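You operate a simulated robot arm through the tools that you are given. There is no shell and no other tool. Be economical: measure what you need, move in short steps, check, and stop when the job is done.

Carry out the task below with a simulated robot arm. There is one attempt and no reset: what you move stays moved.

## Task
Put things in order on the long sideboard. At the end: the brown cedar block stands on top of the yellow pepper; the purple small tin stands where the white yoghurt tub stood; the white yoghurt tub from the long sideboard stands where the brown cedar block stood; the beige plate peg stands where the purple small tin stood; whatever was shut is shut again. Leave all else as you found it, and nothing knocked over.

It is judged by the outcome, as a careful person would: the job done as asked, and still so three seconds after it is handed in. It fails if anything else is knocked over, pushed out of place, dropped, spilled or broken.

## Robot
A 7-joint arm with a two-finger parallel gripper, fixed in place. Base frame: the origin is at the foot of the arm, x ahead of it, y to its left, z up; the work surface is at about z = 80. Units: cm, degrees, N and s.
With the tool pointing down near the work surface it reaches from about 30 to 70 cm from the base axis. Its first joint turns from -66.0 to 66.0 degrees. Payload 1.57 kg.
Tool frame: the origin (TCP) lies between the finger pads and is the grasp point; the fingertips stand 3 cm ahead of it; z points along the fingers, y is the line along which they close. Largest opening 11 cm; finger width 2.4, thickness 1.2; the body of the gripper, 4.8 by 11.2 cm, starts 7.8 cm behind the TCP.
Orientation is told as [roll, pitch, yaw] about the base's x, y, z axes, in that order, counted from this pose: with the fingers straight down and closing along the base's y, the tool's x points along the base's -x, its y along +y and its z along -z.

## Interface
- The arm moves only by the tool arm_command. Its argument "commands" is a list of rows, each an object (a shift or turn left out is 0, a gripper value left out holds the last) with "translation": the shift along the tool's x, y, z in cm, a list of three; "delta_rot": the turn, a rotation vector about the tool's x, y, z in degrees, a list of three. In form: [{"translation": [tx, ty, tz], "delta_rot": [wx, wy, wz]}, ...]. A call has 1 to 12 rows; each row is the pose to reach, as a shift and turn from the pose commanded when the call began, along the tool's axes at that moment. "grip" is the finger opening in cm, from 0 to 11, set as the call begins (left out, the last holds). Rows are played at 5 a second. More than 5 cm and 8.6 degrees between two rows, or a gripper value outside its range, and nothing of the call is played. A pose out of reach is approached as far as the arm can. The call stops where the force on the tool passes 40 N (or 10 N more than at its start, if that is more) or the arm is blocked; 0.2 s more then pass. The fingers move at their own pace (about 10.8 cm/s each) and stop on an object; they squeeze with about 39 N. The grip force told is the motor's: it shows also when the fingers shut on nothing. Time passes only in rows, and 0.2 s behind the last, so rows that repeat a pose let the fingers close. It gives the time, the measured TCP pose, the force on the tool (base axes), the opening and the grip force at its end, in the units of the frame above (readings bear some noise).
- Cameras (640 x 400 px; columns grow to the right, rows downward): "scene" is fixed at [13.78, -38.88, 140.57]; the picture's right is [0.88, -0.47, 0.00], its down [-0.27, -0.50, -0.82] and it looks along [0.39, 0.72, -0.57] (base axes); focal length 371 px, centre (320, 200). "wrist" rides on the gripper at [-3.6, 0, -8] in the tool frame; the picture's right is [0.00, -1.00, 0.00], its down [0.97, 0.00, -0.24] and it looks along [0.24, 0.00, 0.97] (tool axes); focal length 218 px, centre (320, 200).
- grab_frame(camera): a new picture of that camera. The clock stands still meanwhile.
- locate(camera, pixels): for up to 12 pixels [column, row] of the newest picture of that camera ("zoom" is the newest enlarged one), the place [x, y, z] in the base frame of the surface seen there, good to about 0.3 cm, but the place of the scene camera against the robot may be out by one fixed shift of up to 1.8 cm in any direction. The clock stands still meanwhile.
- enlarge(camera, box): a new picture of the part [left, top, right, bottom] of that camera's present view, enlarged. The clock stands still meanwhile.
- hand_in(): hands the job in; it is judged then, once.

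Work in short steps. Measure before you move; look again where a grasp or a placing could have gone wrong, and mend it. You have 80 turns and 34 pictures in all, those below and enlarged ones among them. Open the gripper and draw the arm clear of the work before you hand the job in, unless the task says otherwise; then end with one line.

The tools are called after "Request:" by a JSON object that holds its "method" and its "body". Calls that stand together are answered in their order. arm_command: Moves the arm, as the interface text tells. Its arguments: {"type":"object","properties":{"commands":{"type":"array"},"grip":{"type":"number"}},"required":["commands"]} The other tools are called the same way: grab_frame (camera) takes a picture; locate (camera, pixels) gives the place of the surface under pixels of a picture; enlarge (camera, box) takes an enlarged picture of a part of a camera's view; hand_in () hands the job in.

At the start:

```text
time: 0.0
eef_pos: [34.5, 7.25, 108.39]
orientation: [0.0, 0.0, 0.1]
contact_force: [0.0, -0.6, 1.2]
gripper_width: 11.02
gripper_force: 0.0
```

scene: 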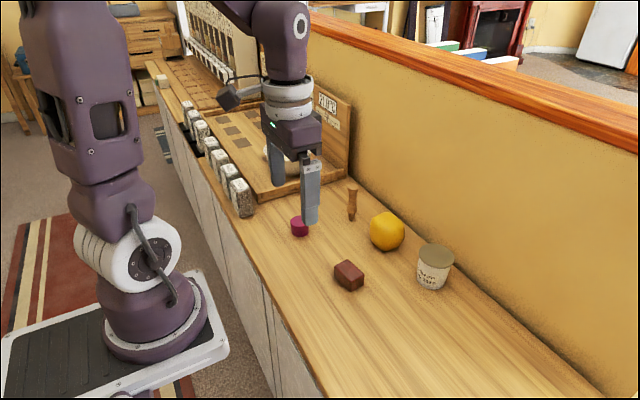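
wrist: 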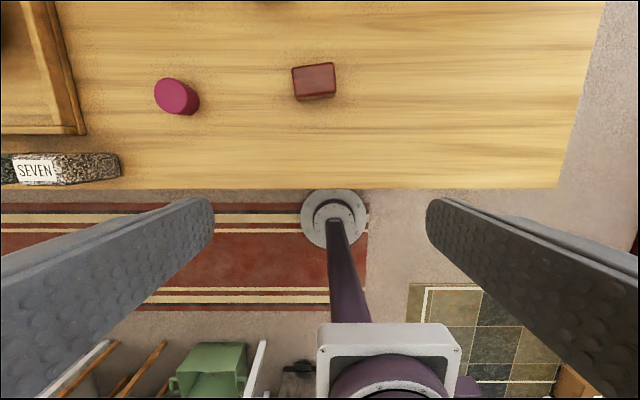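

The scene shows the purple tin (300,226), peg (352,203), yellow pepper (387,231), cedar block (349,275) and yoghurt tub (434,266). I'll enlarge that area to measure it.

Request:
{"method": "enlarge", "body": {"camera": "scene", "box": [270, 160, 480, 300]}}

Request:
{"method": "locate", "body": {"camera": "wrist", "pixels": [[176, 96], [313, 78], [292, 70], [334, 64], [336, 92], [296, 100], [450, 100], [82, 130], [120, 165], [550, 180]]}}

```text
2.86 times, centred on (375, 230) of scene
```

zoom: 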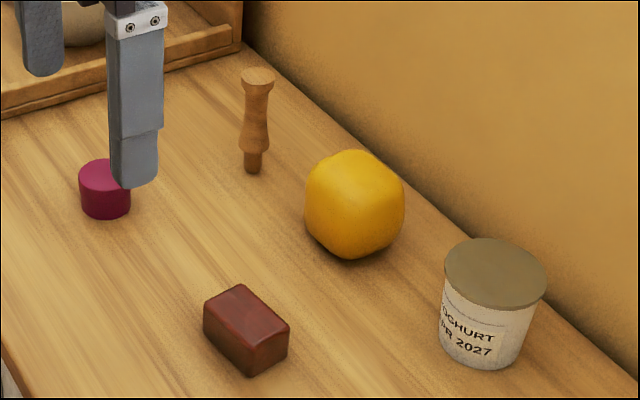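

```text
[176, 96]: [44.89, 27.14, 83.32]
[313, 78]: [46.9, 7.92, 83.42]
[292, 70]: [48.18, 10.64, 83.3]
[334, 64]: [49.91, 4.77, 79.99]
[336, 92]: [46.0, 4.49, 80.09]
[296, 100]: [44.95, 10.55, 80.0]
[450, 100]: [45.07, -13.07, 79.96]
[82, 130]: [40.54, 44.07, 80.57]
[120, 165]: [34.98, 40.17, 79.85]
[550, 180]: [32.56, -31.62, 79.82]
```

I'll measure the peg, pepper, tub, block and tin in the enlarged picture. The block and tin also give the scene camera's offset against the wrist values.

Request:
{"method": "locate", "body": {"camera": "zoom", "pixels": [[257, 74], [253, 165], [352, 160], [355, 205], [494, 272], [450, 272], [543, 272], [480, 360], [100, 170], [240, 308], [350, 255], [105, 212]]}}

Request:
{"method": "locate", "body": {"camera": "scene", "pixels": [[352, 190], [275, 155], [240, 190], [300, 255], [420, 200], [480, 260], [370, 175]]}}

```text
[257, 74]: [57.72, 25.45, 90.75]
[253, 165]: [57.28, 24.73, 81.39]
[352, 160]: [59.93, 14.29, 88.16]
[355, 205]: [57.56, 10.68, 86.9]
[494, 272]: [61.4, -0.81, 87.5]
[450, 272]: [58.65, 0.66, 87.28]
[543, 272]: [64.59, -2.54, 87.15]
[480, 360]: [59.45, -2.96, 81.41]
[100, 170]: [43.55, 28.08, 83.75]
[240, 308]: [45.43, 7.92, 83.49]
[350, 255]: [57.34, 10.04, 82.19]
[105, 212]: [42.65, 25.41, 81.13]
```

```text
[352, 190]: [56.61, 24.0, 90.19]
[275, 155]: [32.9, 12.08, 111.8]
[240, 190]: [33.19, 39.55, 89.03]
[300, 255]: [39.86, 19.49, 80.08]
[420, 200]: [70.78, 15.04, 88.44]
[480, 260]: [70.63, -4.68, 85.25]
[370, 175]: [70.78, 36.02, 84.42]
```

The wrist camera needs a better overhead view. I'll move up 3 and forward 16 cm, and toward y≈12.

Request:
{"method": "arm_command", "body": {"commands": [{"translation": [-4, 1, -1]}, {"translation": [-8, 2, -2]}, {"translation": [-12, 3, -3]}, {"translation": [-16, 4, -3]}, {"translation": [-16, 4, -3]}]}}

Request:
{"method": "grab_frame", "body": {"camera": "wrist"}}

```text
time: 1.2
eef_pos: [50.9, 11.11, 111.44]
orientation: [0.0, 0.0, 0.0]
contact_force: [0.6, -0.1, 0.1]
gripper_width: 11.0
gripper_force: 0.0
```

```text
30 pictures are left
```

wrist: 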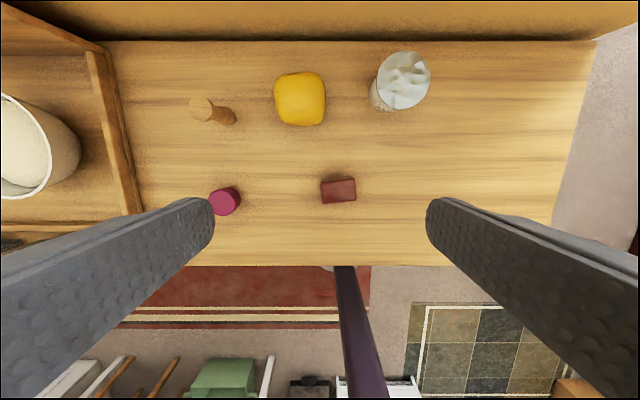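

Now an enlarged wrist view of the objects, for precise measuring.

Request:
{"method": "enlarge", "body": {"camera": "wrist", "box": [180, 40, 450, 220]}}

```text
2.22 times, centred on (315, 130) of wrist
```

zoom: 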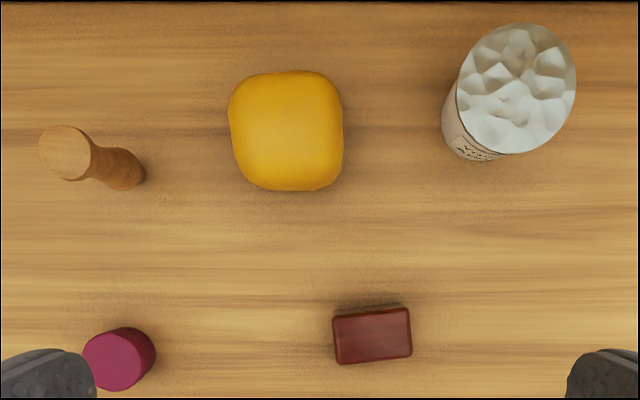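

I'll locate the tops and edges of each object.

Request:
{"method": "locate", "body": {"camera": "zoom", "pixels": [[65, 152], [134, 178], [286, 130], [232, 115], [342, 130], [290, 75], [516, 88], [462, 95], [571, 85], [512, 148], [520, 28], [300, 186]]}}

Request:
{"method": "locate", "body": {"camera": "zoom", "pixels": [[115, 362], [85, 362], [140, 345], [110, 338], [118, 388], [372, 337], [335, 318], [408, 312], [409, 352], [339, 362], [320, 10], [30, 300]]}}

```text
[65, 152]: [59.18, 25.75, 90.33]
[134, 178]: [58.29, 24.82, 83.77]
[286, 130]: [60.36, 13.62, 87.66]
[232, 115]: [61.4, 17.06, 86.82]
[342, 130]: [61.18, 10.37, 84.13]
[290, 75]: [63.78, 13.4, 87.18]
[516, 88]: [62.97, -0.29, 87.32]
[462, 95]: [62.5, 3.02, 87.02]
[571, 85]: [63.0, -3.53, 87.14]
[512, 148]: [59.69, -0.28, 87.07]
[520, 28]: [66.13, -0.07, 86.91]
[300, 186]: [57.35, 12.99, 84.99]
```

```text
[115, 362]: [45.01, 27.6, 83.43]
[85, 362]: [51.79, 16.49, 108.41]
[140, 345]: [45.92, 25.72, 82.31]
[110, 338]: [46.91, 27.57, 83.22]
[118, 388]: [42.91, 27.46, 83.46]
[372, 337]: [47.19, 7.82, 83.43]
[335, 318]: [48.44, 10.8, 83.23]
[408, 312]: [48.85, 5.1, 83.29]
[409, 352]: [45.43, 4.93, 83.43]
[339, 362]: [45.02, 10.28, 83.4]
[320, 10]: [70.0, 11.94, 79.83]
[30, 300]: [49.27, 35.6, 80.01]
```

I have the layout. I'll sample the pepper's top for its shape, since the block must balance there, and in the same turn move the arm above the block.

Request:
{"method": "locate", "body": {"camera": "zoom", "pixels": [[260, 100], [286, 100], [312, 100], [250, 125], [270, 125], [290, 125], [310, 125], [330, 125], [260, 150], [286, 150], [312, 150], [286, 170]]}}

Request:
{"method": "arm_command", "body": {"commands": [{"translation": [1, -1, 5], "delta_rot": [0, 0, -2]}, {"translation": [2, -2, 10], "delta_rot": [0, 0, -4]}, {"translation": [3, -3, 14], "delta_rot": [0, 0, -4]}, {"translation": [4, -3.3, 18], "delta_rot": [0, 0, -4]}, {"translation": [4, -3.3, 19], "delta_rot": [0, 0, -4]}], "grip": 9}}

Request:
{"method": "grab_frame", "body": {"camera": "wrist"}}

```text
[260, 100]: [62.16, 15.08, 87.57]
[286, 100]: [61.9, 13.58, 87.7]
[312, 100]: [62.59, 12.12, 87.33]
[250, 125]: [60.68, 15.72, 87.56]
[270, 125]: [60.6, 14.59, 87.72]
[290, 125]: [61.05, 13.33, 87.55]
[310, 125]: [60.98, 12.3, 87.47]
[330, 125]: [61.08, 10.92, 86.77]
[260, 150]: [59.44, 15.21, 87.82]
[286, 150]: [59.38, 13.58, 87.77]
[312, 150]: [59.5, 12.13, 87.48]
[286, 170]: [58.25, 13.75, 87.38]
```

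```text
refused: row 1 steps farther than a row can; nothing moved
```

```text
28 pictures are left
```

wrist: 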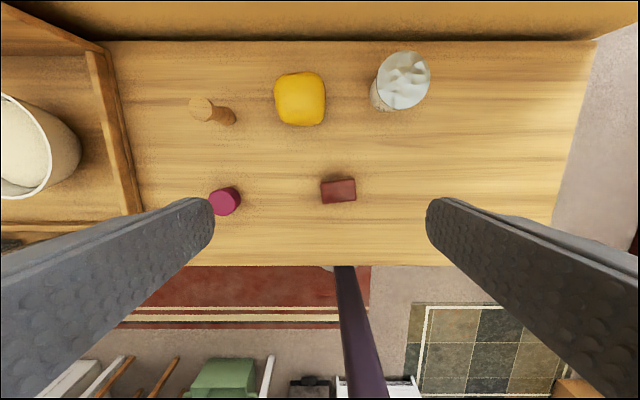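

The pepper's top is flat, about 87.7 at (60.6, 13.7). That call was refused because its first step was over 5 cm, so I'll go again in smaller steps to above the block.

Request:
{"method": "arm_command", "body": {"commands": [{"translation": [0.8, -0.7, 4], "delta_rot": [0, 0, -2]}, {"translation": [1.6, -1.4, 8], "delta_rot": [0, 0, -4]}, {"translation": [2.4, -2.1, 12], "delta_rot": [0, 0, -4]}, {"translation": [3.2, -2.8, 16], "delta_rot": [0, 0, -4]}, {"translation": [3.95, -3.3, 19], "delta_rot": [0, 0, -4]}, {"translation": [3.95, -3.3, 19], "delta_rot": [0, 0, -4]}], "grip": 9}}

Request:
{"method": "grab_frame", "body": {"camera": "wrist"}}

```text
time: 2.6
eef_pos: [46.39, 7.65, 92.51]
orientation: [0.0, 0.0, 3.9]
contact_force: [0.0, 0.5, 0.7]
gripper_width: 8.97
gripper_force: 0.0
```

```text
27 pictures are left
```

wrist: 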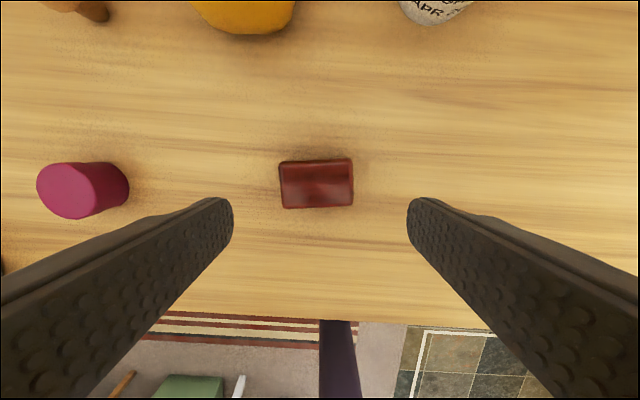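

The block is at (316,183) in the wrist view, nearly square to the fingers. I'll locate its corners.

Request:
{"method": "locate", "body": {"camera": "wrist", "pixels": [[280, 163], [351, 160], [352, 204], [285, 206], [316, 183], [82, 190], [45, 190]]}}

```text
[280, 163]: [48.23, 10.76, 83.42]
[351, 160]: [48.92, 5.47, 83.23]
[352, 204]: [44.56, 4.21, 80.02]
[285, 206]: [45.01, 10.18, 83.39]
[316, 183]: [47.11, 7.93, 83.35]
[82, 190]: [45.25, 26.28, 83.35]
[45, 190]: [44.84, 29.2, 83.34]
```

The block's centre is about (47.0, 7.85). I'll shift 0.5 cm forward and go down to z≈83.6.

Request:
{"method": "arm_command", "body": {"commands": [{"translation": [-0.5, 0, 4]}, {"translation": [-0.5, 0, 7]}, {"translation": [-0.5, 0, 8.8]}, {"translation": [-0.5, 0, 8.8]}]}}

Request:
{"method": "arm_command", "body": {"commands": [{"translation": [0, 0, 0]}, {"translation": [0, 0, 0]}, {"translation": [0, 0, 0]}], "grip": 3}}

```text
time: 3.6
eef_pos: [47.08, 7.78, 83.64]
orientation: [-0.1, -0.1, 4.0]
contact_force: [-0.5, 1.3, -0.5]
gripper_width: 9.0
gripper_force: 0.1
```

```text
time: 4.4
eef_pos: [47.05, 7.75, 83.53]
orientation: [0.0, -0.1, 4.0]
contact_force: [-0.4, -0.1, -0.7]
gripper_width: 5.89
gripper_force: 39.7
```

Grip confirmed at 5.89 cm. I'll lift and carry the block above the pepper.

Request:
{"method": "arm_command", "body": {"commands": [{"translation": [0, 0, -4]}, {"translation": [0, 0, -8]}, {"translation": [0, 0, -12]}, {"translation": [-3.5, 1.2, -12]}, {"translation": [-7, 2.5, -12]}, {"translation": [-10.5, 3.7, -12]}, {"translation": [-13.93, 4.94, -12]}, {"translation": [-13.93, 4.94, -12]}, {"translation": [-13.93, 4.94, -12]}]}}

Request:
{"method": "enlarge", "body": {"camera": "scene", "box": [270, 130, 480, 270]}}

Request:
{"method": "grab_frame", "body": {"camera": "wrist"}}

```text
time: 6.4
eef_pos: [60.74, 13.88, 95.65]
orientation: [-0.1, -0.1, 4.0]
contact_force: [-0.4, -0.2, -1.0]
gripper_width: 5.89
gripper_force: 39.4
```

```text
2.86 times, centred on (375, 200) of scene
```

zoom: 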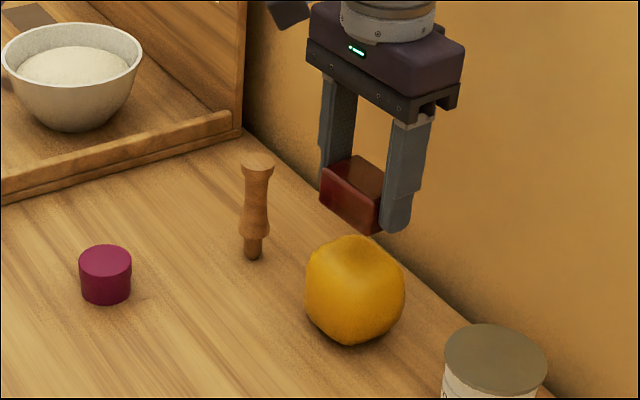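

```text
25 pictures are left
```

wrist: 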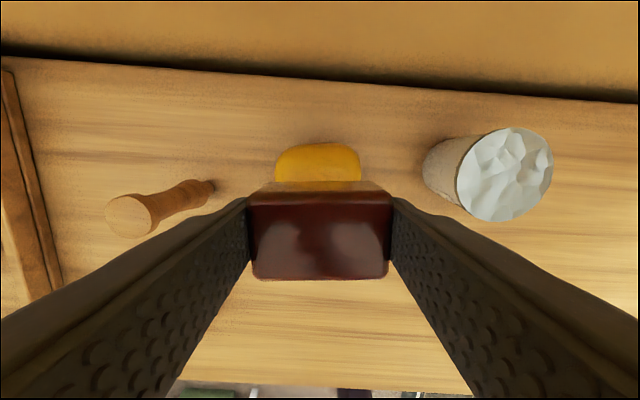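

The block is centred over the pepper, columns 250–390 against 275–362. I'll lower to just above it and then feel for contact.

Request:
{"method": "arm_command", "body": {"commands": [{"translation": [0, 0, 2.5]}, {"translation": [0, 0, 3.9]}, {"translation": [0, 0, 3.9]}]}}

Request:
{"method": "arm_command", "body": {"commands": [{"translation": [0, 0, 0.2]}, {"translation": [0, 0, 0.2]}]}}

Request:
{"method": "arm_command", "body": {"commands": [{"translation": [0, 0, 0.2]}, {"translation": [0, 0, 0.2]}]}}

```text
time: 7.2
eef_pos: [60.71, 13.97, 91.69]
orientation: [0.1, 0.0, 3.9]
contact_force: [-0.6, -0.1, -1.1]
gripper_width: 5.9
gripper_force: 38.8
```

```text
time: 7.8
eef_pos: [60.78, 13.92, 91.57]
orientation: [0.0, -0.1, 4.0]
contact_force: [-3.1, -0.3, 16.4]
gripper_width: 5.89
gripper_force: 38.7
```

```text
time: 8.4
eef_pos: [60.84, 13.99, 91.46]
orientation: [0.1, -0.1, 4.0]
contact_force: [-3.6, 1.6, 32.6]
gripper_width: 5.87
gripper_force: 38.7
```

Contact was felt (16 N, then 33 N). I'll ease up 0.2 and open the fingers.

Request:
{"method": "arm_command", "body": {"commands": [{"translation": [0, 0, -0.2]}, {"translation": [0, 0, -0.25]}]}}

Request:
{"method": "arm_command", "body": {"commands": [{"translation": [0, 0, 0]}, {"translation": [0, 0, 0]}, {"translation": [0, 0, 0]}], "grip": 8.5}}

Request:
{"method": "arm_command", "body": {"commands": [{"translation": [0, 0, -3]}, {"translation": [0, 0, -7]}, {"translation": [0, 0, -11]}, {"translation": [0, 0, -11]}]}}

Request:
{"method": "enlarge", "body": {"camera": "scene", "box": [270, 130, 480, 270]}}

```text
time: 9.0
eef_pos: [60.81, 13.96, 91.43]
orientation: [0.0, 0.0, 4.0]
contact_force: [6.1, 3.6, 18.3]
gripper_width: 5.89
gripper_force: 39.0
```

```text
time: 9.8
eef_pos: [60.59, 13.81, 91.43]
orientation: [0.0, 0.0, 4.0]
contact_force: [0.5, -0.8, -0.5]
gripper_width: 8.5
gripper_force: 0.2
```

```text
time: 10.8
eef_pos: [60.31, 13.64, 102.66]
orientation: [0.0, 0.1, 3.9]
contact_force: [-0.9, -0.2, 0.3]
gripper_width: 8.52
gripper_force: 0.0
```

```text
2.86 times, centred on (375, 200) of scene
```

zoom: 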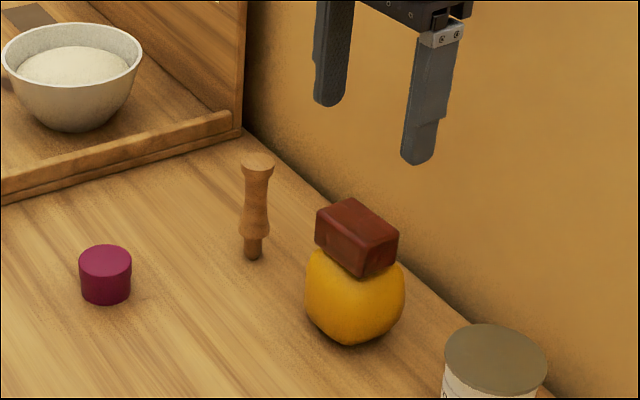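

The block sits squarely on the pepper. Next is the tub: I'll move above (62.9, -0.2) and look.

Request:
{"method": "arm_command", "body": {"commands": [{"translation": [-0.4, -3.6, 0], "delta_rot": [0, 0, 2]}, {"translation": [-0.8, -7.2, 0], "delta_rot": [0, 0, 4]}, {"translation": [-1.1, -10.8, 0], "delta_rot": [0, 0, 4]}, {"translation": [-1.43, -14, 0], "delta_rot": [0, 0, 4]}, {"translation": [-1.43, -14, 3], "delta_rot": [0, 0, 4]}, {"translation": [-1.43, -14, 3], "delta_rot": [0, 0, 4]}], "grip": 10}}

Request:
{"method": "grab_frame", "body": {"camera": "wrist"}}

```text
time: 12.2
eef_pos: [63.0, -0.44, 99.4]
orientation: [-0.1, 0.0, 0.0]
contact_force: [-0.4, -0.6, 0.6]
gripper_width: 9.99
gripper_force: 0.1
```

```text
23 pictures are left
```

wrist: 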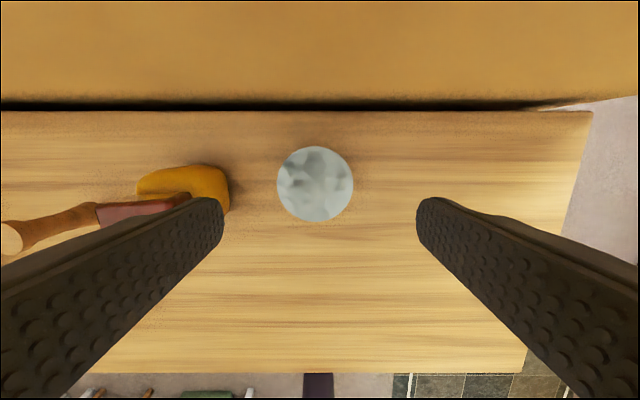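

The tub's rim is at (315,184). I'll measure its edges.

Request:
{"method": "locate", "body": {"camera": "wrist", "pixels": [[315, 184], [279, 184], [351, 184], [315, 149], [315, 219], [340, 105]]}}

```text
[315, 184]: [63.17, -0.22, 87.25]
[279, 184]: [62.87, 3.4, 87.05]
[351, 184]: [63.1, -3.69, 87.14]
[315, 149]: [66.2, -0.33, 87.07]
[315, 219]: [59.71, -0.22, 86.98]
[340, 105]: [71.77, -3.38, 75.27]
```

The tub's centre is (63.0, -0.15) with a diameter of about 6.9. I'll descend to z≈84.3 and close.

Request:
{"method": "arm_command", "body": {"commands": [{"translation": [0, 0.2, 4]}, {"translation": [0, 0.2, 8]}, {"translation": [0, 0.2, 12]}, {"translation": [0, 0.2, 15]}, {"translation": [0, 0.2, 15]}]}}

Request:
{"method": "arm_command", "body": {"commands": [{"translation": [0, 0, 0]}, {"translation": [0, 0, 0]}, {"translation": [0, 0, 0]}, {"translation": [0, 0, 0]}], "grip": 5}}

```text
time: 13.4
eef_pos: [63.25, 0.05, 84.23]
orientation: [0.0, 0.0, -0.1]
contact_force: [0.0, -0.5, -0.2]
gripper_width: 9.99
gripper_force: 0.2
```

```text
time: 14.4
eef_pos: [63.22, 0.03, 84.34]
orientation: [0.0, 0.0, 0.0]
contact_force: [0.2, 0.6, -0.7]
gripper_width: 6.56
gripper_force: 39.7
```

The tub is held at 6.56 cm. I'll lift it, pull it back in x first and then go to y 7.8, clear of the pepper.

Request:
{"method": "arm_command", "body": {"commands": [{"translation": [0, 0, -3]}, {"translation": [0, 0, -6]}, {"translation": [4, 0, -6]}, {"translation": [8, 0, -6]}, {"translation": [12, 1, -6]}, {"translation": [16, 3, -6]}, {"translation": [16.1, 6, -6]}, {"translation": [16.1, 7.8, -6]}, {"translation": [16.1, 7.8, -6]}, {"translation": [16.1, 7.8, -6]}]}}

Request:
{"method": "grab_frame", "body": {"camera": "wrist"}}

Request:
{"method": "grab_frame", "body": {"camera": "scene"}}

```text
time: 16.6
eef_pos: [47.02, 8.03, 90.3]
orientation: [-0.1, 0.0, -0.1]
contact_force: [-0.3, -0.6, -1.7]
gripper_width: 6.57
gripper_force: 38.6
```

```text
22 pictures are left
```

wrist: 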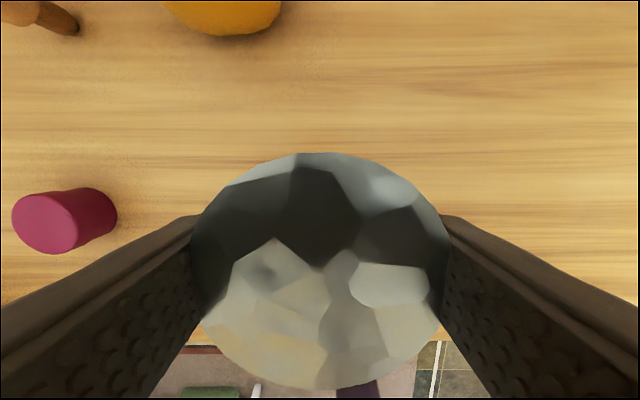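

```text
21 pictures are left
```

scene: 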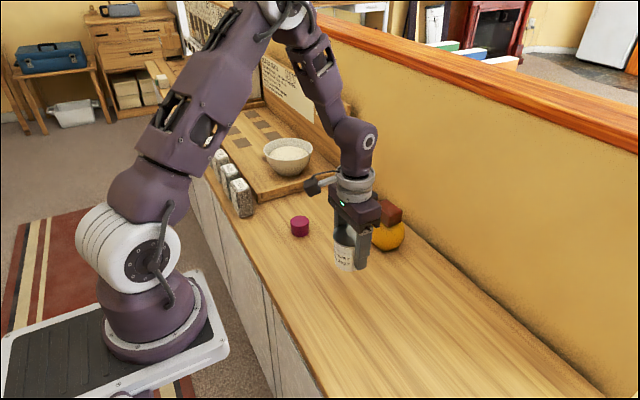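

The tub hangs level over the target. I'll lower 5.8 cm, then feel for the surface.

Request:
{"method": "arm_command", "body": {"commands": [{"translation": [0, 0, 3]}, {"translation": [0, 0, 5]}, {"translation": [0, 0, 5.8]}, {"translation": [0, 0, 5.8]}]}}

Request:
{"method": "arm_command", "body": {"commands": [{"translation": [0, 0, 0.2]}, {"translation": [0, 0, 0.2]}]}}

```text
time: 17.6
eef_pos: [47.14, 7.9, 84.6]
orientation: [0.0, 0.0, 0.0]
contact_force: [0.1, -0.1, -0.5]
gripper_width: 6.54
gripper_force: 39.4
```

```text
time: 18.2
eef_pos: [47.03, 8.05, 84.45]
orientation: [0.0, 0.0, 0.1]
contact_force: [0.0, 0.7, -0.4]
gripper_width: 6.54
gripper_force: 38.9
```

No firm contact yet, so I'll lower another 0.15.

Request:
{"method": "arm_command", "body": {"commands": [{"translation": [0, 0, 0.15]}, {"translation": [0, 0, 0.15]}]}}

```text
time: 18.8
eef_pos: [46.99, 7.87, 84.27]
orientation: [0.0, 0.1, 0.0]
contact_force: [-0.4, 0.3, -0.6]
gripper_width: 6.57
gripper_force: 38.6
```

Still free; another 0.15.

Request:
{"method": "arm_command", "body": {"commands": [{"translation": [0, 0, 0.15]}, {"translation": [0, 0, 0.15]}]}}

```text
time: 19.4
eef_pos: [46.97, 7.89, 84.27]
orientation: [0.0, -0.1, -0.1]
contact_force: [-4.7, -0.9, 29.2]
gripper_width: 6.51
gripper_force: 39.2
```

Contact (29 N). I'll ease up slightly, open, and rise straight up.

Request:
{"method": "arm_command", "body": {"commands": [{"translation": [0, 0, -0.15]}, {"translation": [0, 0, -0.15]}]}}

Request:
{"method": "arm_command", "body": {"commands": [{"translation": [0, 0, 0]}, {"translation": [0, 0, 0]}, {"translation": [0, 0, 0]}], "grip": 10}}

Request:
{"method": "arm_command", "body": {"commands": [{"translation": [0, 0, -4]}, {"translation": [0, 0, -8]}, {"translation": [0, 0, -12]}, {"translation": [0, 0, -15]}, {"translation": [0, 0, -15]}]}}

Request:
{"method": "grab_frame", "body": {"camera": "wrist"}}

```text
time: 20.0
eef_pos: [46.85, 7.97, 84.25]
orientation: [0.1, 0.1, 0.0]
contact_force: [0.5, 0.6, 0.8]
gripper_width: 6.54
gripper_force: 38.8
```

```text
time: 20.8
eef_pos: [46.88, 7.93, 84.29]
orientation: [0.0, 0.0, 0.1]
contact_force: [0.1, 0.3, -0.1]
gripper_width: 10.0
gripper_force: 0.0
```

```text
time: 22.0
eef_pos: [47.23, 7.99, 99.5]
orientation: [0.0, 0.0, 0.0]
contact_force: [0.0, 0.1, -0.2]
gripper_width: 9.98
gripper_force: 0.1
```

```text
20 pictures are left
```

wrist: 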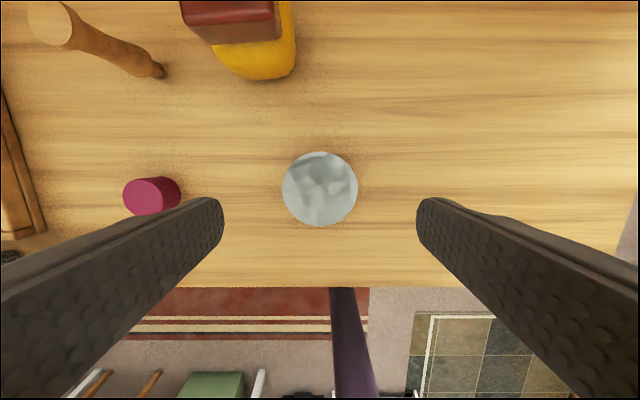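

I'll check where the tub stands and measure the tin's top from here.

Request:
{"method": "locate", "body": {"camera": "wrist", "pixels": [[320, 189], [284, 189], [356, 189], [320, 154], [320, 224], [145, 198], [125, 196]]}}

Request:
{"method": "arm_command", "body": {"commands": [{"translation": [0.4, 4, 0]}, {"translation": [0.8, 8, 0]}, {"translation": [1.2, 12, 0]}, {"translation": [1.8, 16, 0]}, {"translation": [2.1, 19.6, 0]}, {"translation": [2.1, 19.6, 4]}, {"translation": [2.1, 19.6, 4]}], "grip": 8}}

Request:
{"method": "grab_frame", "body": {"camera": "wrist"}}

```text
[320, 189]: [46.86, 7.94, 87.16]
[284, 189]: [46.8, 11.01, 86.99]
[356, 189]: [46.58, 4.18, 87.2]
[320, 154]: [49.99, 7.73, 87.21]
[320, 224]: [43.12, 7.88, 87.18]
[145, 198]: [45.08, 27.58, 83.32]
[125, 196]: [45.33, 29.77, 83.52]
```

```text
time: 23.6
eef_pos: [44.84, 27.59, 95.13]
orientation: [0.0, 0.0, -0.1]
contact_force: [0.2, 0.7, -0.8]
gripper_width: 7.99
gripper_force: 0.1
```

```text
19 pictures are left
```

wrist: 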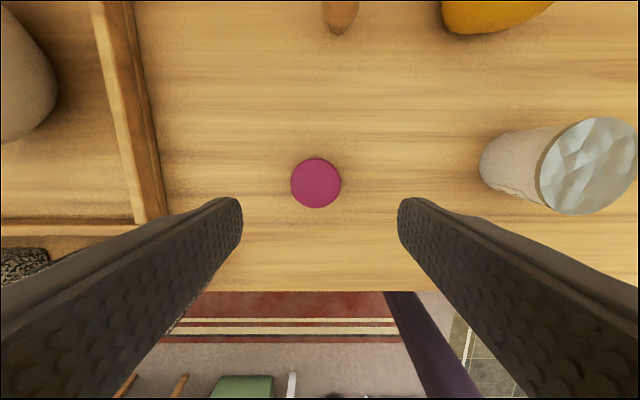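

The tub stands at about (46.7, 7.75), on target. I'll measure the tin at (316,183).

Request:
{"method": "locate", "body": {"camera": "wrist", "pixels": [[316, 183], [293, 183], [339, 183], [316, 160], [316, 206], [160, 210], [140, 215]]}}

```text
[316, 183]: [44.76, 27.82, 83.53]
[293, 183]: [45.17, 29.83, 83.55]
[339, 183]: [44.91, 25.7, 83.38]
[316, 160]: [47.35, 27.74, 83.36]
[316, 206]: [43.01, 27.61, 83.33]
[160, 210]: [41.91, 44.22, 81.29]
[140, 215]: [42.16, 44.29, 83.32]
```

The tin's centre is about (45.0, 27.75). I'll descend 11.6 cm and close.

Request:
{"method": "arm_command", "body": {"commands": [{"translation": [-0.15, 0.15, 4]}, {"translation": [-0.15, 0.15, 8]}, {"translation": [-0.15, 0.15, 11]}, {"translation": [-0.15, 0.15, 11.6]}, {"translation": [-0.15, 0.15, 11.6]}]}}

Request:
{"method": "arm_command", "body": {"commands": [{"translation": [0, 0, 0]}, {"translation": [0, 0, 0]}, {"translation": [0, 0, 0]}, {"translation": [0, 0, 0]}], "grip": 2.5}}

```text
time: 24.8
eef_pos: [45.09, 27.7, 83.95]
orientation: [0.0, 0.1, 0.0]
contact_force: [-0.3, -0.3, -0.5]
gripper_width: 8.0
gripper_force: 0.0
```

```text
time: 25.8
eef_pos: [45.12, 27.63, 84.02]
orientation: [0.0, -0.1, 0.0]
contact_force: [0.4, 0.1, -0.5]
gripper_width: 4.51
gripper_force: 38.7
```

The tin is held at 4.51 cm. I'll lift 14 cm, above everything, and carry it toward the tub's former place.

Request:
{"method": "arm_command", "body": {"commands": [{"translation": [0, 0, -4.7]}, {"translation": [0, 0, -9.4]}, {"translation": [0, 0, -14]}, {"translation": [-2.2, -3.5, -14]}, {"translation": [-4.5, -7, -14]}, {"translation": [-6.7, -10.4, -14]}, {"translation": [-9, -13.9, -14]}, {"translation": [-11.2, -17.4, -14]}, {"translation": [-13.5, -20.9, -14]}, {"translation": [-15.7, -24.4, -14]}, {"translation": [-17.9, -27.8, -14]}, {"translation": [-17.9, -27.8, -14]}]}}

Request:
{"method": "grab_frame", "body": {"camera": "wrist"}}

```text
time: 28.4
eef_pos: [62.95, -0.64, 97.46]
orientation: [0.0, -0.1, 0.1]
contact_force: [-0.2, -0.3, -0.3]
gripper_width: 4.46
gripper_force: 38.9
```

```text
18 pictures are left
```

wrist: 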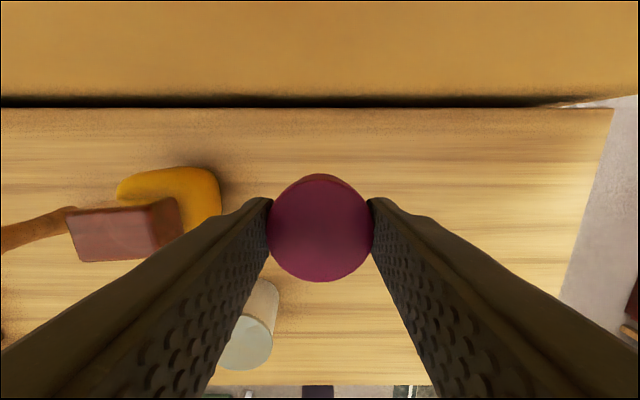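

The tin is held well. I'll shift y by +0.35 and lower 13.4 cm.

Request:
{"method": "arm_command", "body": {"commands": [{"translation": [0, 0.35, 4]}, {"translation": [0, 0.35, 8]}, {"translation": [0, 0.35, 12]}, {"translation": [0, 0.35, 13.4]}, {"translation": [0, 0.35, 13.4]}]}}

Request:
{"method": "arm_command", "body": {"commands": [{"translation": [0, 0, 0.2]}, {"translation": [0, 0, 0.2]}]}}

```text
time: 29.6
eef_pos: [62.68, 0.24, 84.26]
orientation: [0.0, 0.0, 0.0]
contact_force: [-0.4, -0.1, -0.6]
gripper_width: 4.5
gripper_force: 39.1
```

```text
time: 30.2
eef_pos: [62.87, 0.18, 84.1]
orientation: [0.0, 0.0, 0.1]
contact_force: [0.3, -0.5, -0.7]
gripper_width: 4.48
gripper_force: 38.7
```

I'll correct the position slightly and lower 0.15 more.

Request:
{"method": "arm_command", "body": {"commands": [{"translation": [-0.2, -0.2, 0]}, {"translation": [-0.2, -0.2, 0.15]}, {"translation": [-0.2, -0.2, 0.15]}]}}

Request:
{"method": "arm_command", "body": {"commands": [{"translation": [0, 0, 0.12]}, {"translation": [0, 0, 0.12]}]}}

```text
time: 31.0
eef_pos: [63.01, 0.12, 83.95]
orientation: [0.0, 0.0, 0.0]
contact_force: [-0.1, 0.2, 0.0]
gripper_width: 4.49
gripper_force: 39.0
```

```text
time: 31.6
eef_pos: [63.11, 0.16, 83.86]
orientation: [0.0, -0.1, -0.1]
contact_force: [-6.1, 0.3, 21.3]
gripper_width: 4.48
gripper_force: 38.5
```

Contact (21 N). I'll ease off, open, rise and check.

Request:
{"method": "arm_command", "body": {"commands": [{"translation": [0, 0, -0.12]}, {"translation": [0, 0, -0.12]}]}}

Request:
{"method": "arm_command", "body": {"commands": [{"translation": [0, 0, 0]}, {"translation": [0, 0, 0]}, {"translation": [0, 0, 0]}], "grip": 8}}

Request:
{"method": "arm_command", "body": {"commands": [{"translation": [0, 0, -4]}, {"translation": [0, 0, -8]}, {"translation": [0, 0, -12]}, {"translation": [0, 0, -16]}, {"translation": [0, 0, -18]}, {"translation": [0, 0, -18]}]}}

Request:
{"method": "grab_frame", "body": {"camera": "wrist"}}

```text
time: 32.2
eef_pos: [63.13, 0.1, 83.94]
orientation: [-0.1, 0.0, 0.1]
contact_force: [-3.2, 0.9, 11.2]
gripper_width: 4.5
gripper_force: 38.8
```

```text
time: 33.0
eef_pos: [63.09, -0.0, 83.77]
orientation: [0.1, 0.0, 0.0]
contact_force: [0.0, 0.4, -0.1]
gripper_width: 7.99
gripper_force: 0.0
```

```text
time: 34.4
eef_pos: [62.97, -0.08, 102.03]
orientation: [0.1, 0.0, 0.0]
contact_force: [-0.8, 0.5, 0.7]
gripper_width: 8.03
gripper_force: 0.0
```

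```text
17 pictures are left
```

wrist: 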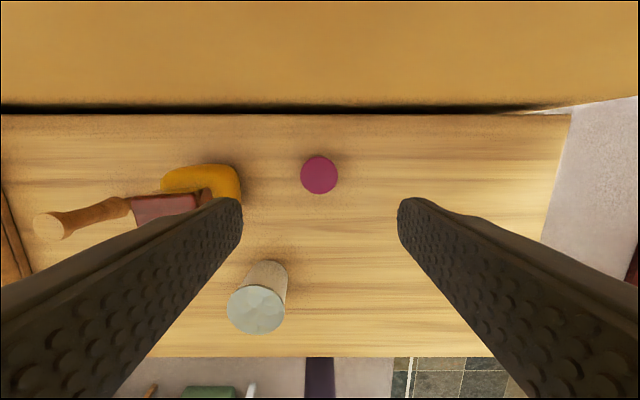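

The tin stands in place. Next is the peg: I'll move above (59, 25.5), keeping high, and check the tin's position in the same turn.

Request:
{"method": "locate", "body": {"camera": "wrist", "pixels": [[320, 175], [302, 175], [337, 175], [320, 157], [320, 193]]}}

Request:
{"method": "arm_command", "body": {"commands": [{"translation": [0.5, 4, 0]}, {"translation": [1, 8, 0]}, {"translation": [1.5, 12, 0]}, {"translation": [2.2, 16, 0]}, {"translation": [3, 20, 0]}, {"translation": [3.6, 23, 0]}, {"translation": [4, 25.6, 0]}, {"translation": [4, 25.6, 0]}]}}

Request:
{"method": "grab_frame", "body": {"camera": "wrist"}}

```text
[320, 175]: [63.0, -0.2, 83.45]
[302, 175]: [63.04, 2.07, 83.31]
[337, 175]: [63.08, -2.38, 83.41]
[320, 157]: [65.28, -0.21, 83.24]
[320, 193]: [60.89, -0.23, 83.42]
```

```text
time: 36.2
eef_pos: [59.24, 25.54, 102.08]
orientation: [0.0, 0.0, 0.1]
contact_force: [0.2, 0.3, 0.8]
gripper_width: 7.99
gripper_force: 0.1
```

```text
16 pictures are left
```

wrist: 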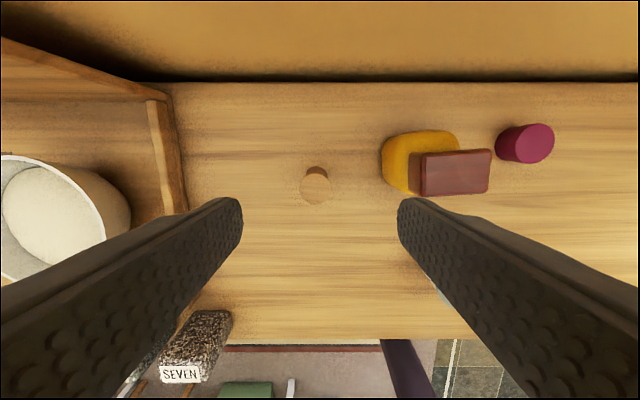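

The tin is on target at (63.05, -0.2). The peg's head is at (315,186); I'll measure it.

Request:
{"method": "locate", "body": {"camera": "wrist", "pixels": [[315, 187], [301, 187], [330, 187], [316, 174], [315, 202], [316, 168]]}}

Request:
{"method": "enlarge", "body": {"camera": "scene", "box": [320, 165, 390, 245]}}

```text
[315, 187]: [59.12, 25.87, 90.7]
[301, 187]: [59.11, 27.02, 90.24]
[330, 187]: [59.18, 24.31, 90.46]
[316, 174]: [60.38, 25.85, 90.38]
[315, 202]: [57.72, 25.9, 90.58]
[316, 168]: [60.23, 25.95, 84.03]
```

```text
5.00 times, centred on (355, 205) of scene
```

zoom: 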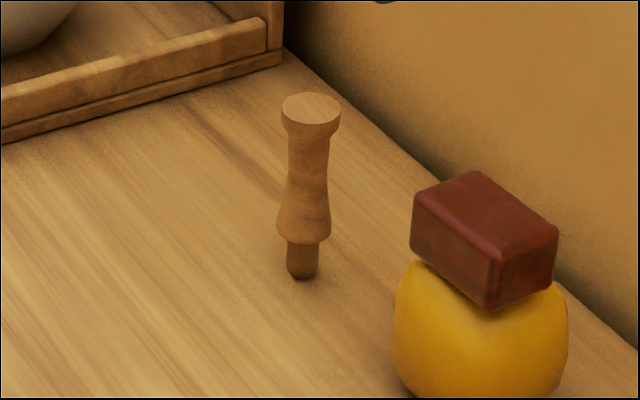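

The peg's centre is (59.1, 25.8) with its head at z 90.5 and a bulge near z 84. I'll descend to TCP z≈85.5 so the pads span both, then close.

Request:
{"method": "arm_command", "body": {"commands": [{"translation": [0.05, 0.2, 4]}, {"translation": [0.05, 0.2, 8]}, {"translation": [0.05, 0.2, 12]}, {"translation": [0.05, 0.2, 15]}, {"translation": [0.05, 0.2, 16.5]}, {"translation": [0.05, 0.2, 16.5]}], "grip": 7}}

Request:
{"method": "arm_command", "body": {"commands": [{"translation": [0, 0, 0]}, {"translation": [0, 0, 0]}, {"translation": [0, 0, 0]}, {"translation": [0, 0, 0]}], "grip": 1.5}}

Request:
{"method": "enlarge", "body": {"camera": "scene", "box": [310, 150, 420, 250]}}

```text
time: 37.6
eef_pos: [59.33, 25.91, 85.64]
orientation: [0.0, 0.0, -0.1]
contact_force: [-0.2, -0.4, -0.4]
gripper_width: 6.99
gripper_force: 0.0
```

```text
time: 38.6
eef_pos: [59.33, 25.85, 85.64]
orientation: [0.0, 0.1, 0.0]
contact_force: [1.2, -0.3, 0.0]
gripper_width: 2.72
gripper_force: 38.0
```

```text
4.00 times, centred on (365, 200) of scene
```

zoom: 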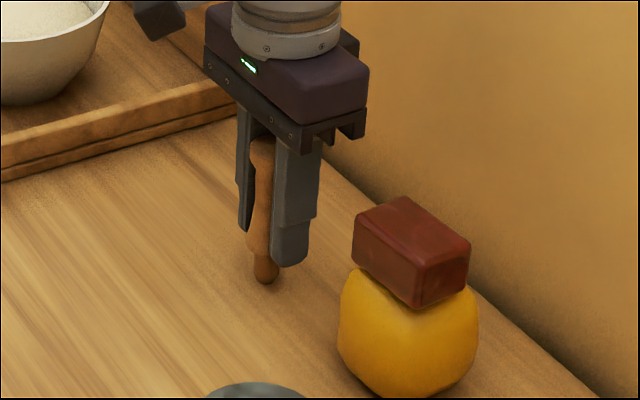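

The peg is held upright at 2.72 cm. I'll lift 5 cm and carry it to the tin's former place (45.0, 27.7).

Request:
{"method": "arm_command", "body": {"commands": [{"translation": [0, 0, -2.5]}, {"translation": [0, 0, -5]}, {"translation": [3.5, 0.5, -5]}, {"translation": [7, 1, -5]}, {"translation": [10.5, 1.5, -5]}, {"translation": [14.1, 1.9, -5]}, {"translation": [14.1, 1.9, -5]}, {"translation": [14.1, 1.9, -5]}]}}

Request:
{"method": "enlarge", "body": {"camera": "scene", "box": [230, 150, 390, 250]}}

```text
time: 40.4
eef_pos: [44.93, 27.68, 90.57]
orientation: [0.0, 0.1, 0.0]
contact_force: [-0.1, -0.3, -0.1]
gripper_width: 2.72
gripper_force: 37.9
```

```text
4.00 times, centred on (310, 200) of scene
```

zoom: 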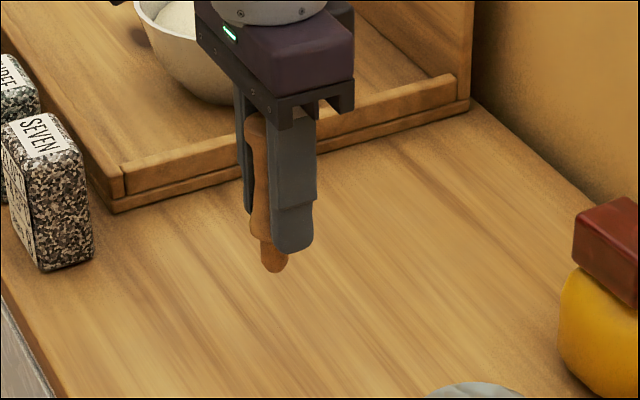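

The peg hangs straight. I'll lower 4.7 cm and feel for the surface.

Request:
{"method": "arm_command", "body": {"commands": [{"translation": [0, 0, 2.5]}, {"translation": [0, 0, 4]}, {"translation": [0, 0, 4.7]}, {"translation": [0, 0, 4.7]}]}}

Request:
{"method": "arm_command", "body": {"commands": [{"translation": [0, 0, 0.15]}, {"translation": [0, 0, 0.15]}]}}

Request:
{"method": "arm_command", "body": {"commands": [{"translation": [0, 0, 0.12]}, {"translation": [0, 0, 0.12]}]}}

```text
time: 41.4
eef_pos: [45.05, 27.56, 85.81]
orientation: [0.0, 0.0, 0.1]
contact_force: [0.3, 0.0, 0.0]
gripper_width: 2.72
gripper_force: 38.1
```

```text
time: 42.0
eef_pos: [45.05, 27.57, 85.61]
orientation: [-0.1, 0.0, -0.1]
contact_force: [-0.4, -0.9, 0.2]
gripper_width: 2.72
gripper_force: 37.9
```

```text
time: 42.6
eef_pos: [44.95, 27.68, 85.64]
orientation: [0.0, 0.0, 0.0]
contact_force: [-6.4, -4.2, 24.1]
gripper_width: 2.73
gripper_force: 38.2
```

Contact. I'll ease off 0.1 and look before releasing, because the peg is slender.

Request:
{"method": "arm_command", "body": {"commands": [{"translation": [0, 0, -0.1]}, {"translation": [0, 0, -0.1]}]}}

Request:
{"method": "enlarge", "body": {"camera": "scene", "box": [250, 170, 350, 250]}}

Request:
{"method": "grab_frame", "body": {"camera": "wrist"}}

```text
time: 43.2
eef_pos: [44.98, 27.88, 85.64]
orientation: [0.0, 0.0, -0.1]
contact_force: [-0.3, -2.0, 6.2]
gripper_width: 2.71
gripper_force: 38.1
```

```text
5.00 times, centred on (300, 210) of scene
```

zoom: 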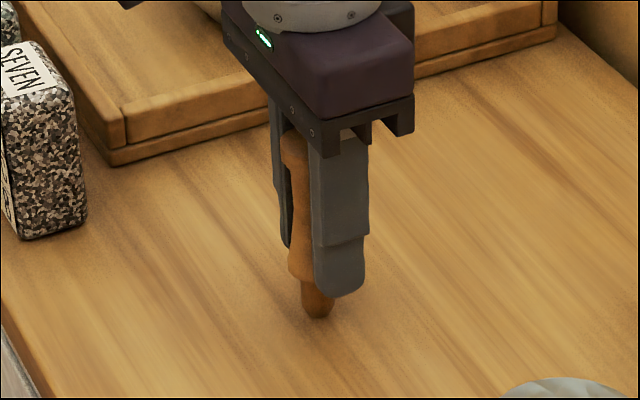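

```text
11 pictures are left
```

wrist: 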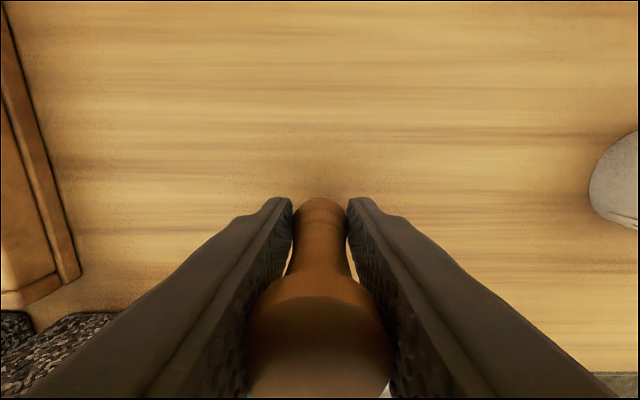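

It stands upright in the fingers. I'll release in small steps, then open wider and rise.

Request:
{"method": "arm_command", "body": {"commands": [{"translation": [0, 0, 0]}, {"translation": [0, 0, 0]}], "grip": 3.0}}

Request:
{"method": "arm_command", "body": {"commands": [{"translation": [0, 0, 0]}, {"translation": [0, 0, 0]}, {"translation": [0, 0, 0]}], "grip": 7}}

Request:
{"method": "arm_command", "body": {"commands": [{"translation": [0, 0, -3]}, {"translation": [0, 0, -6]}, {"translation": [0, 0, -10]}, {"translation": [0, 0, -14]}, {"translation": [0, 0, -18]}, {"translation": [0, 0, -20]}, {"translation": [0, 0, -20]}]}}

Request:
{"method": "grab_frame", "body": {"camera": "wrist"}}

Request:
{"method": "grab_frame", "body": {"camera": "scene"}}

```text
time: 43.8
eef_pos: [45.02, 27.85, 85.57]
orientation: [0.0, -0.1, 0.0]
contact_force: [0.1, -0.6, 0.6]
gripper_width: 2.98
gripper_force: 0.0
```

```text
time: 44.6
eef_pos: [45.1, 27.83, 85.69]
orientation: [-0.1, 0.1, -0.1]
contact_force: [-0.2, -0.1, -1.5]
gripper_width: 7.0
gripper_force: 0.1
```

```text
time: 46.2
eef_pos: [44.86, 27.79, 105.57]
orientation: [0.0, 0.0, 0.0]
contact_force: [0.4, -1.3, -0.2]
gripper_width: 7.01
gripper_force: 0.0
```

```text
10 pictures are left
```

wrist: 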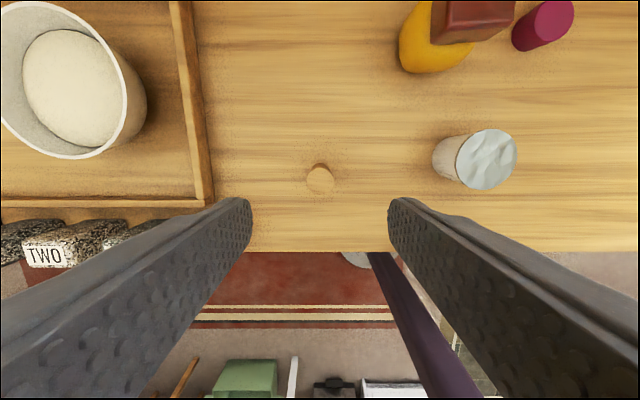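

```text
9 pictures are left
```

scene: 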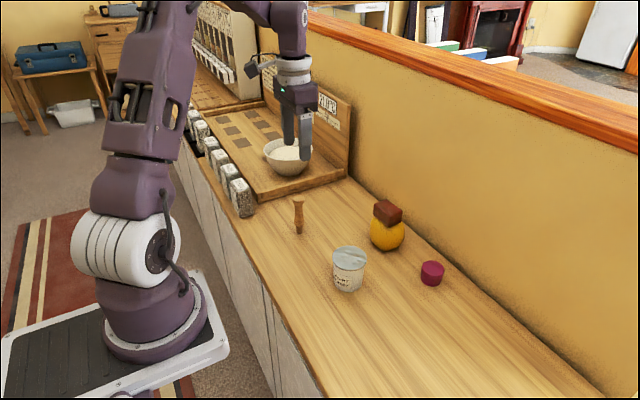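

All five objects are standing. A final check of the peg's position and the block's seating.

Request:
{"method": "locate", "body": {"camera": "wrist", "pixels": [[320, 180], [307, 180], [333, 180], [320, 192]]}}

Request:
{"method": "enlarge", "body": {"camera": "scene", "box": [270, 180, 460, 300]}}

```text
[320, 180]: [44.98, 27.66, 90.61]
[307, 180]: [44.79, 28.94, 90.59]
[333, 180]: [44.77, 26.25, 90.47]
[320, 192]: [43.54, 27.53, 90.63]
```

```text
3.33 times, centred on (365, 240) of scene
```

zoom: 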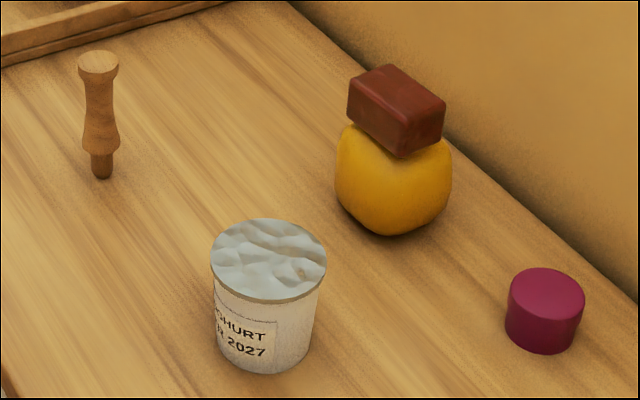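

Everything is in place and upright: the peg is at (44.9, 27.6), and the gripper is open and clear. I'm handing in.

Request:
{"method": "hand_in", "body": {}}

```text
The job is handed in.
```

The job is handed in: the block is on the pepper, and the tub, tin and peg each stand in their new places. Nothing else on the sideboard was moved or opened.
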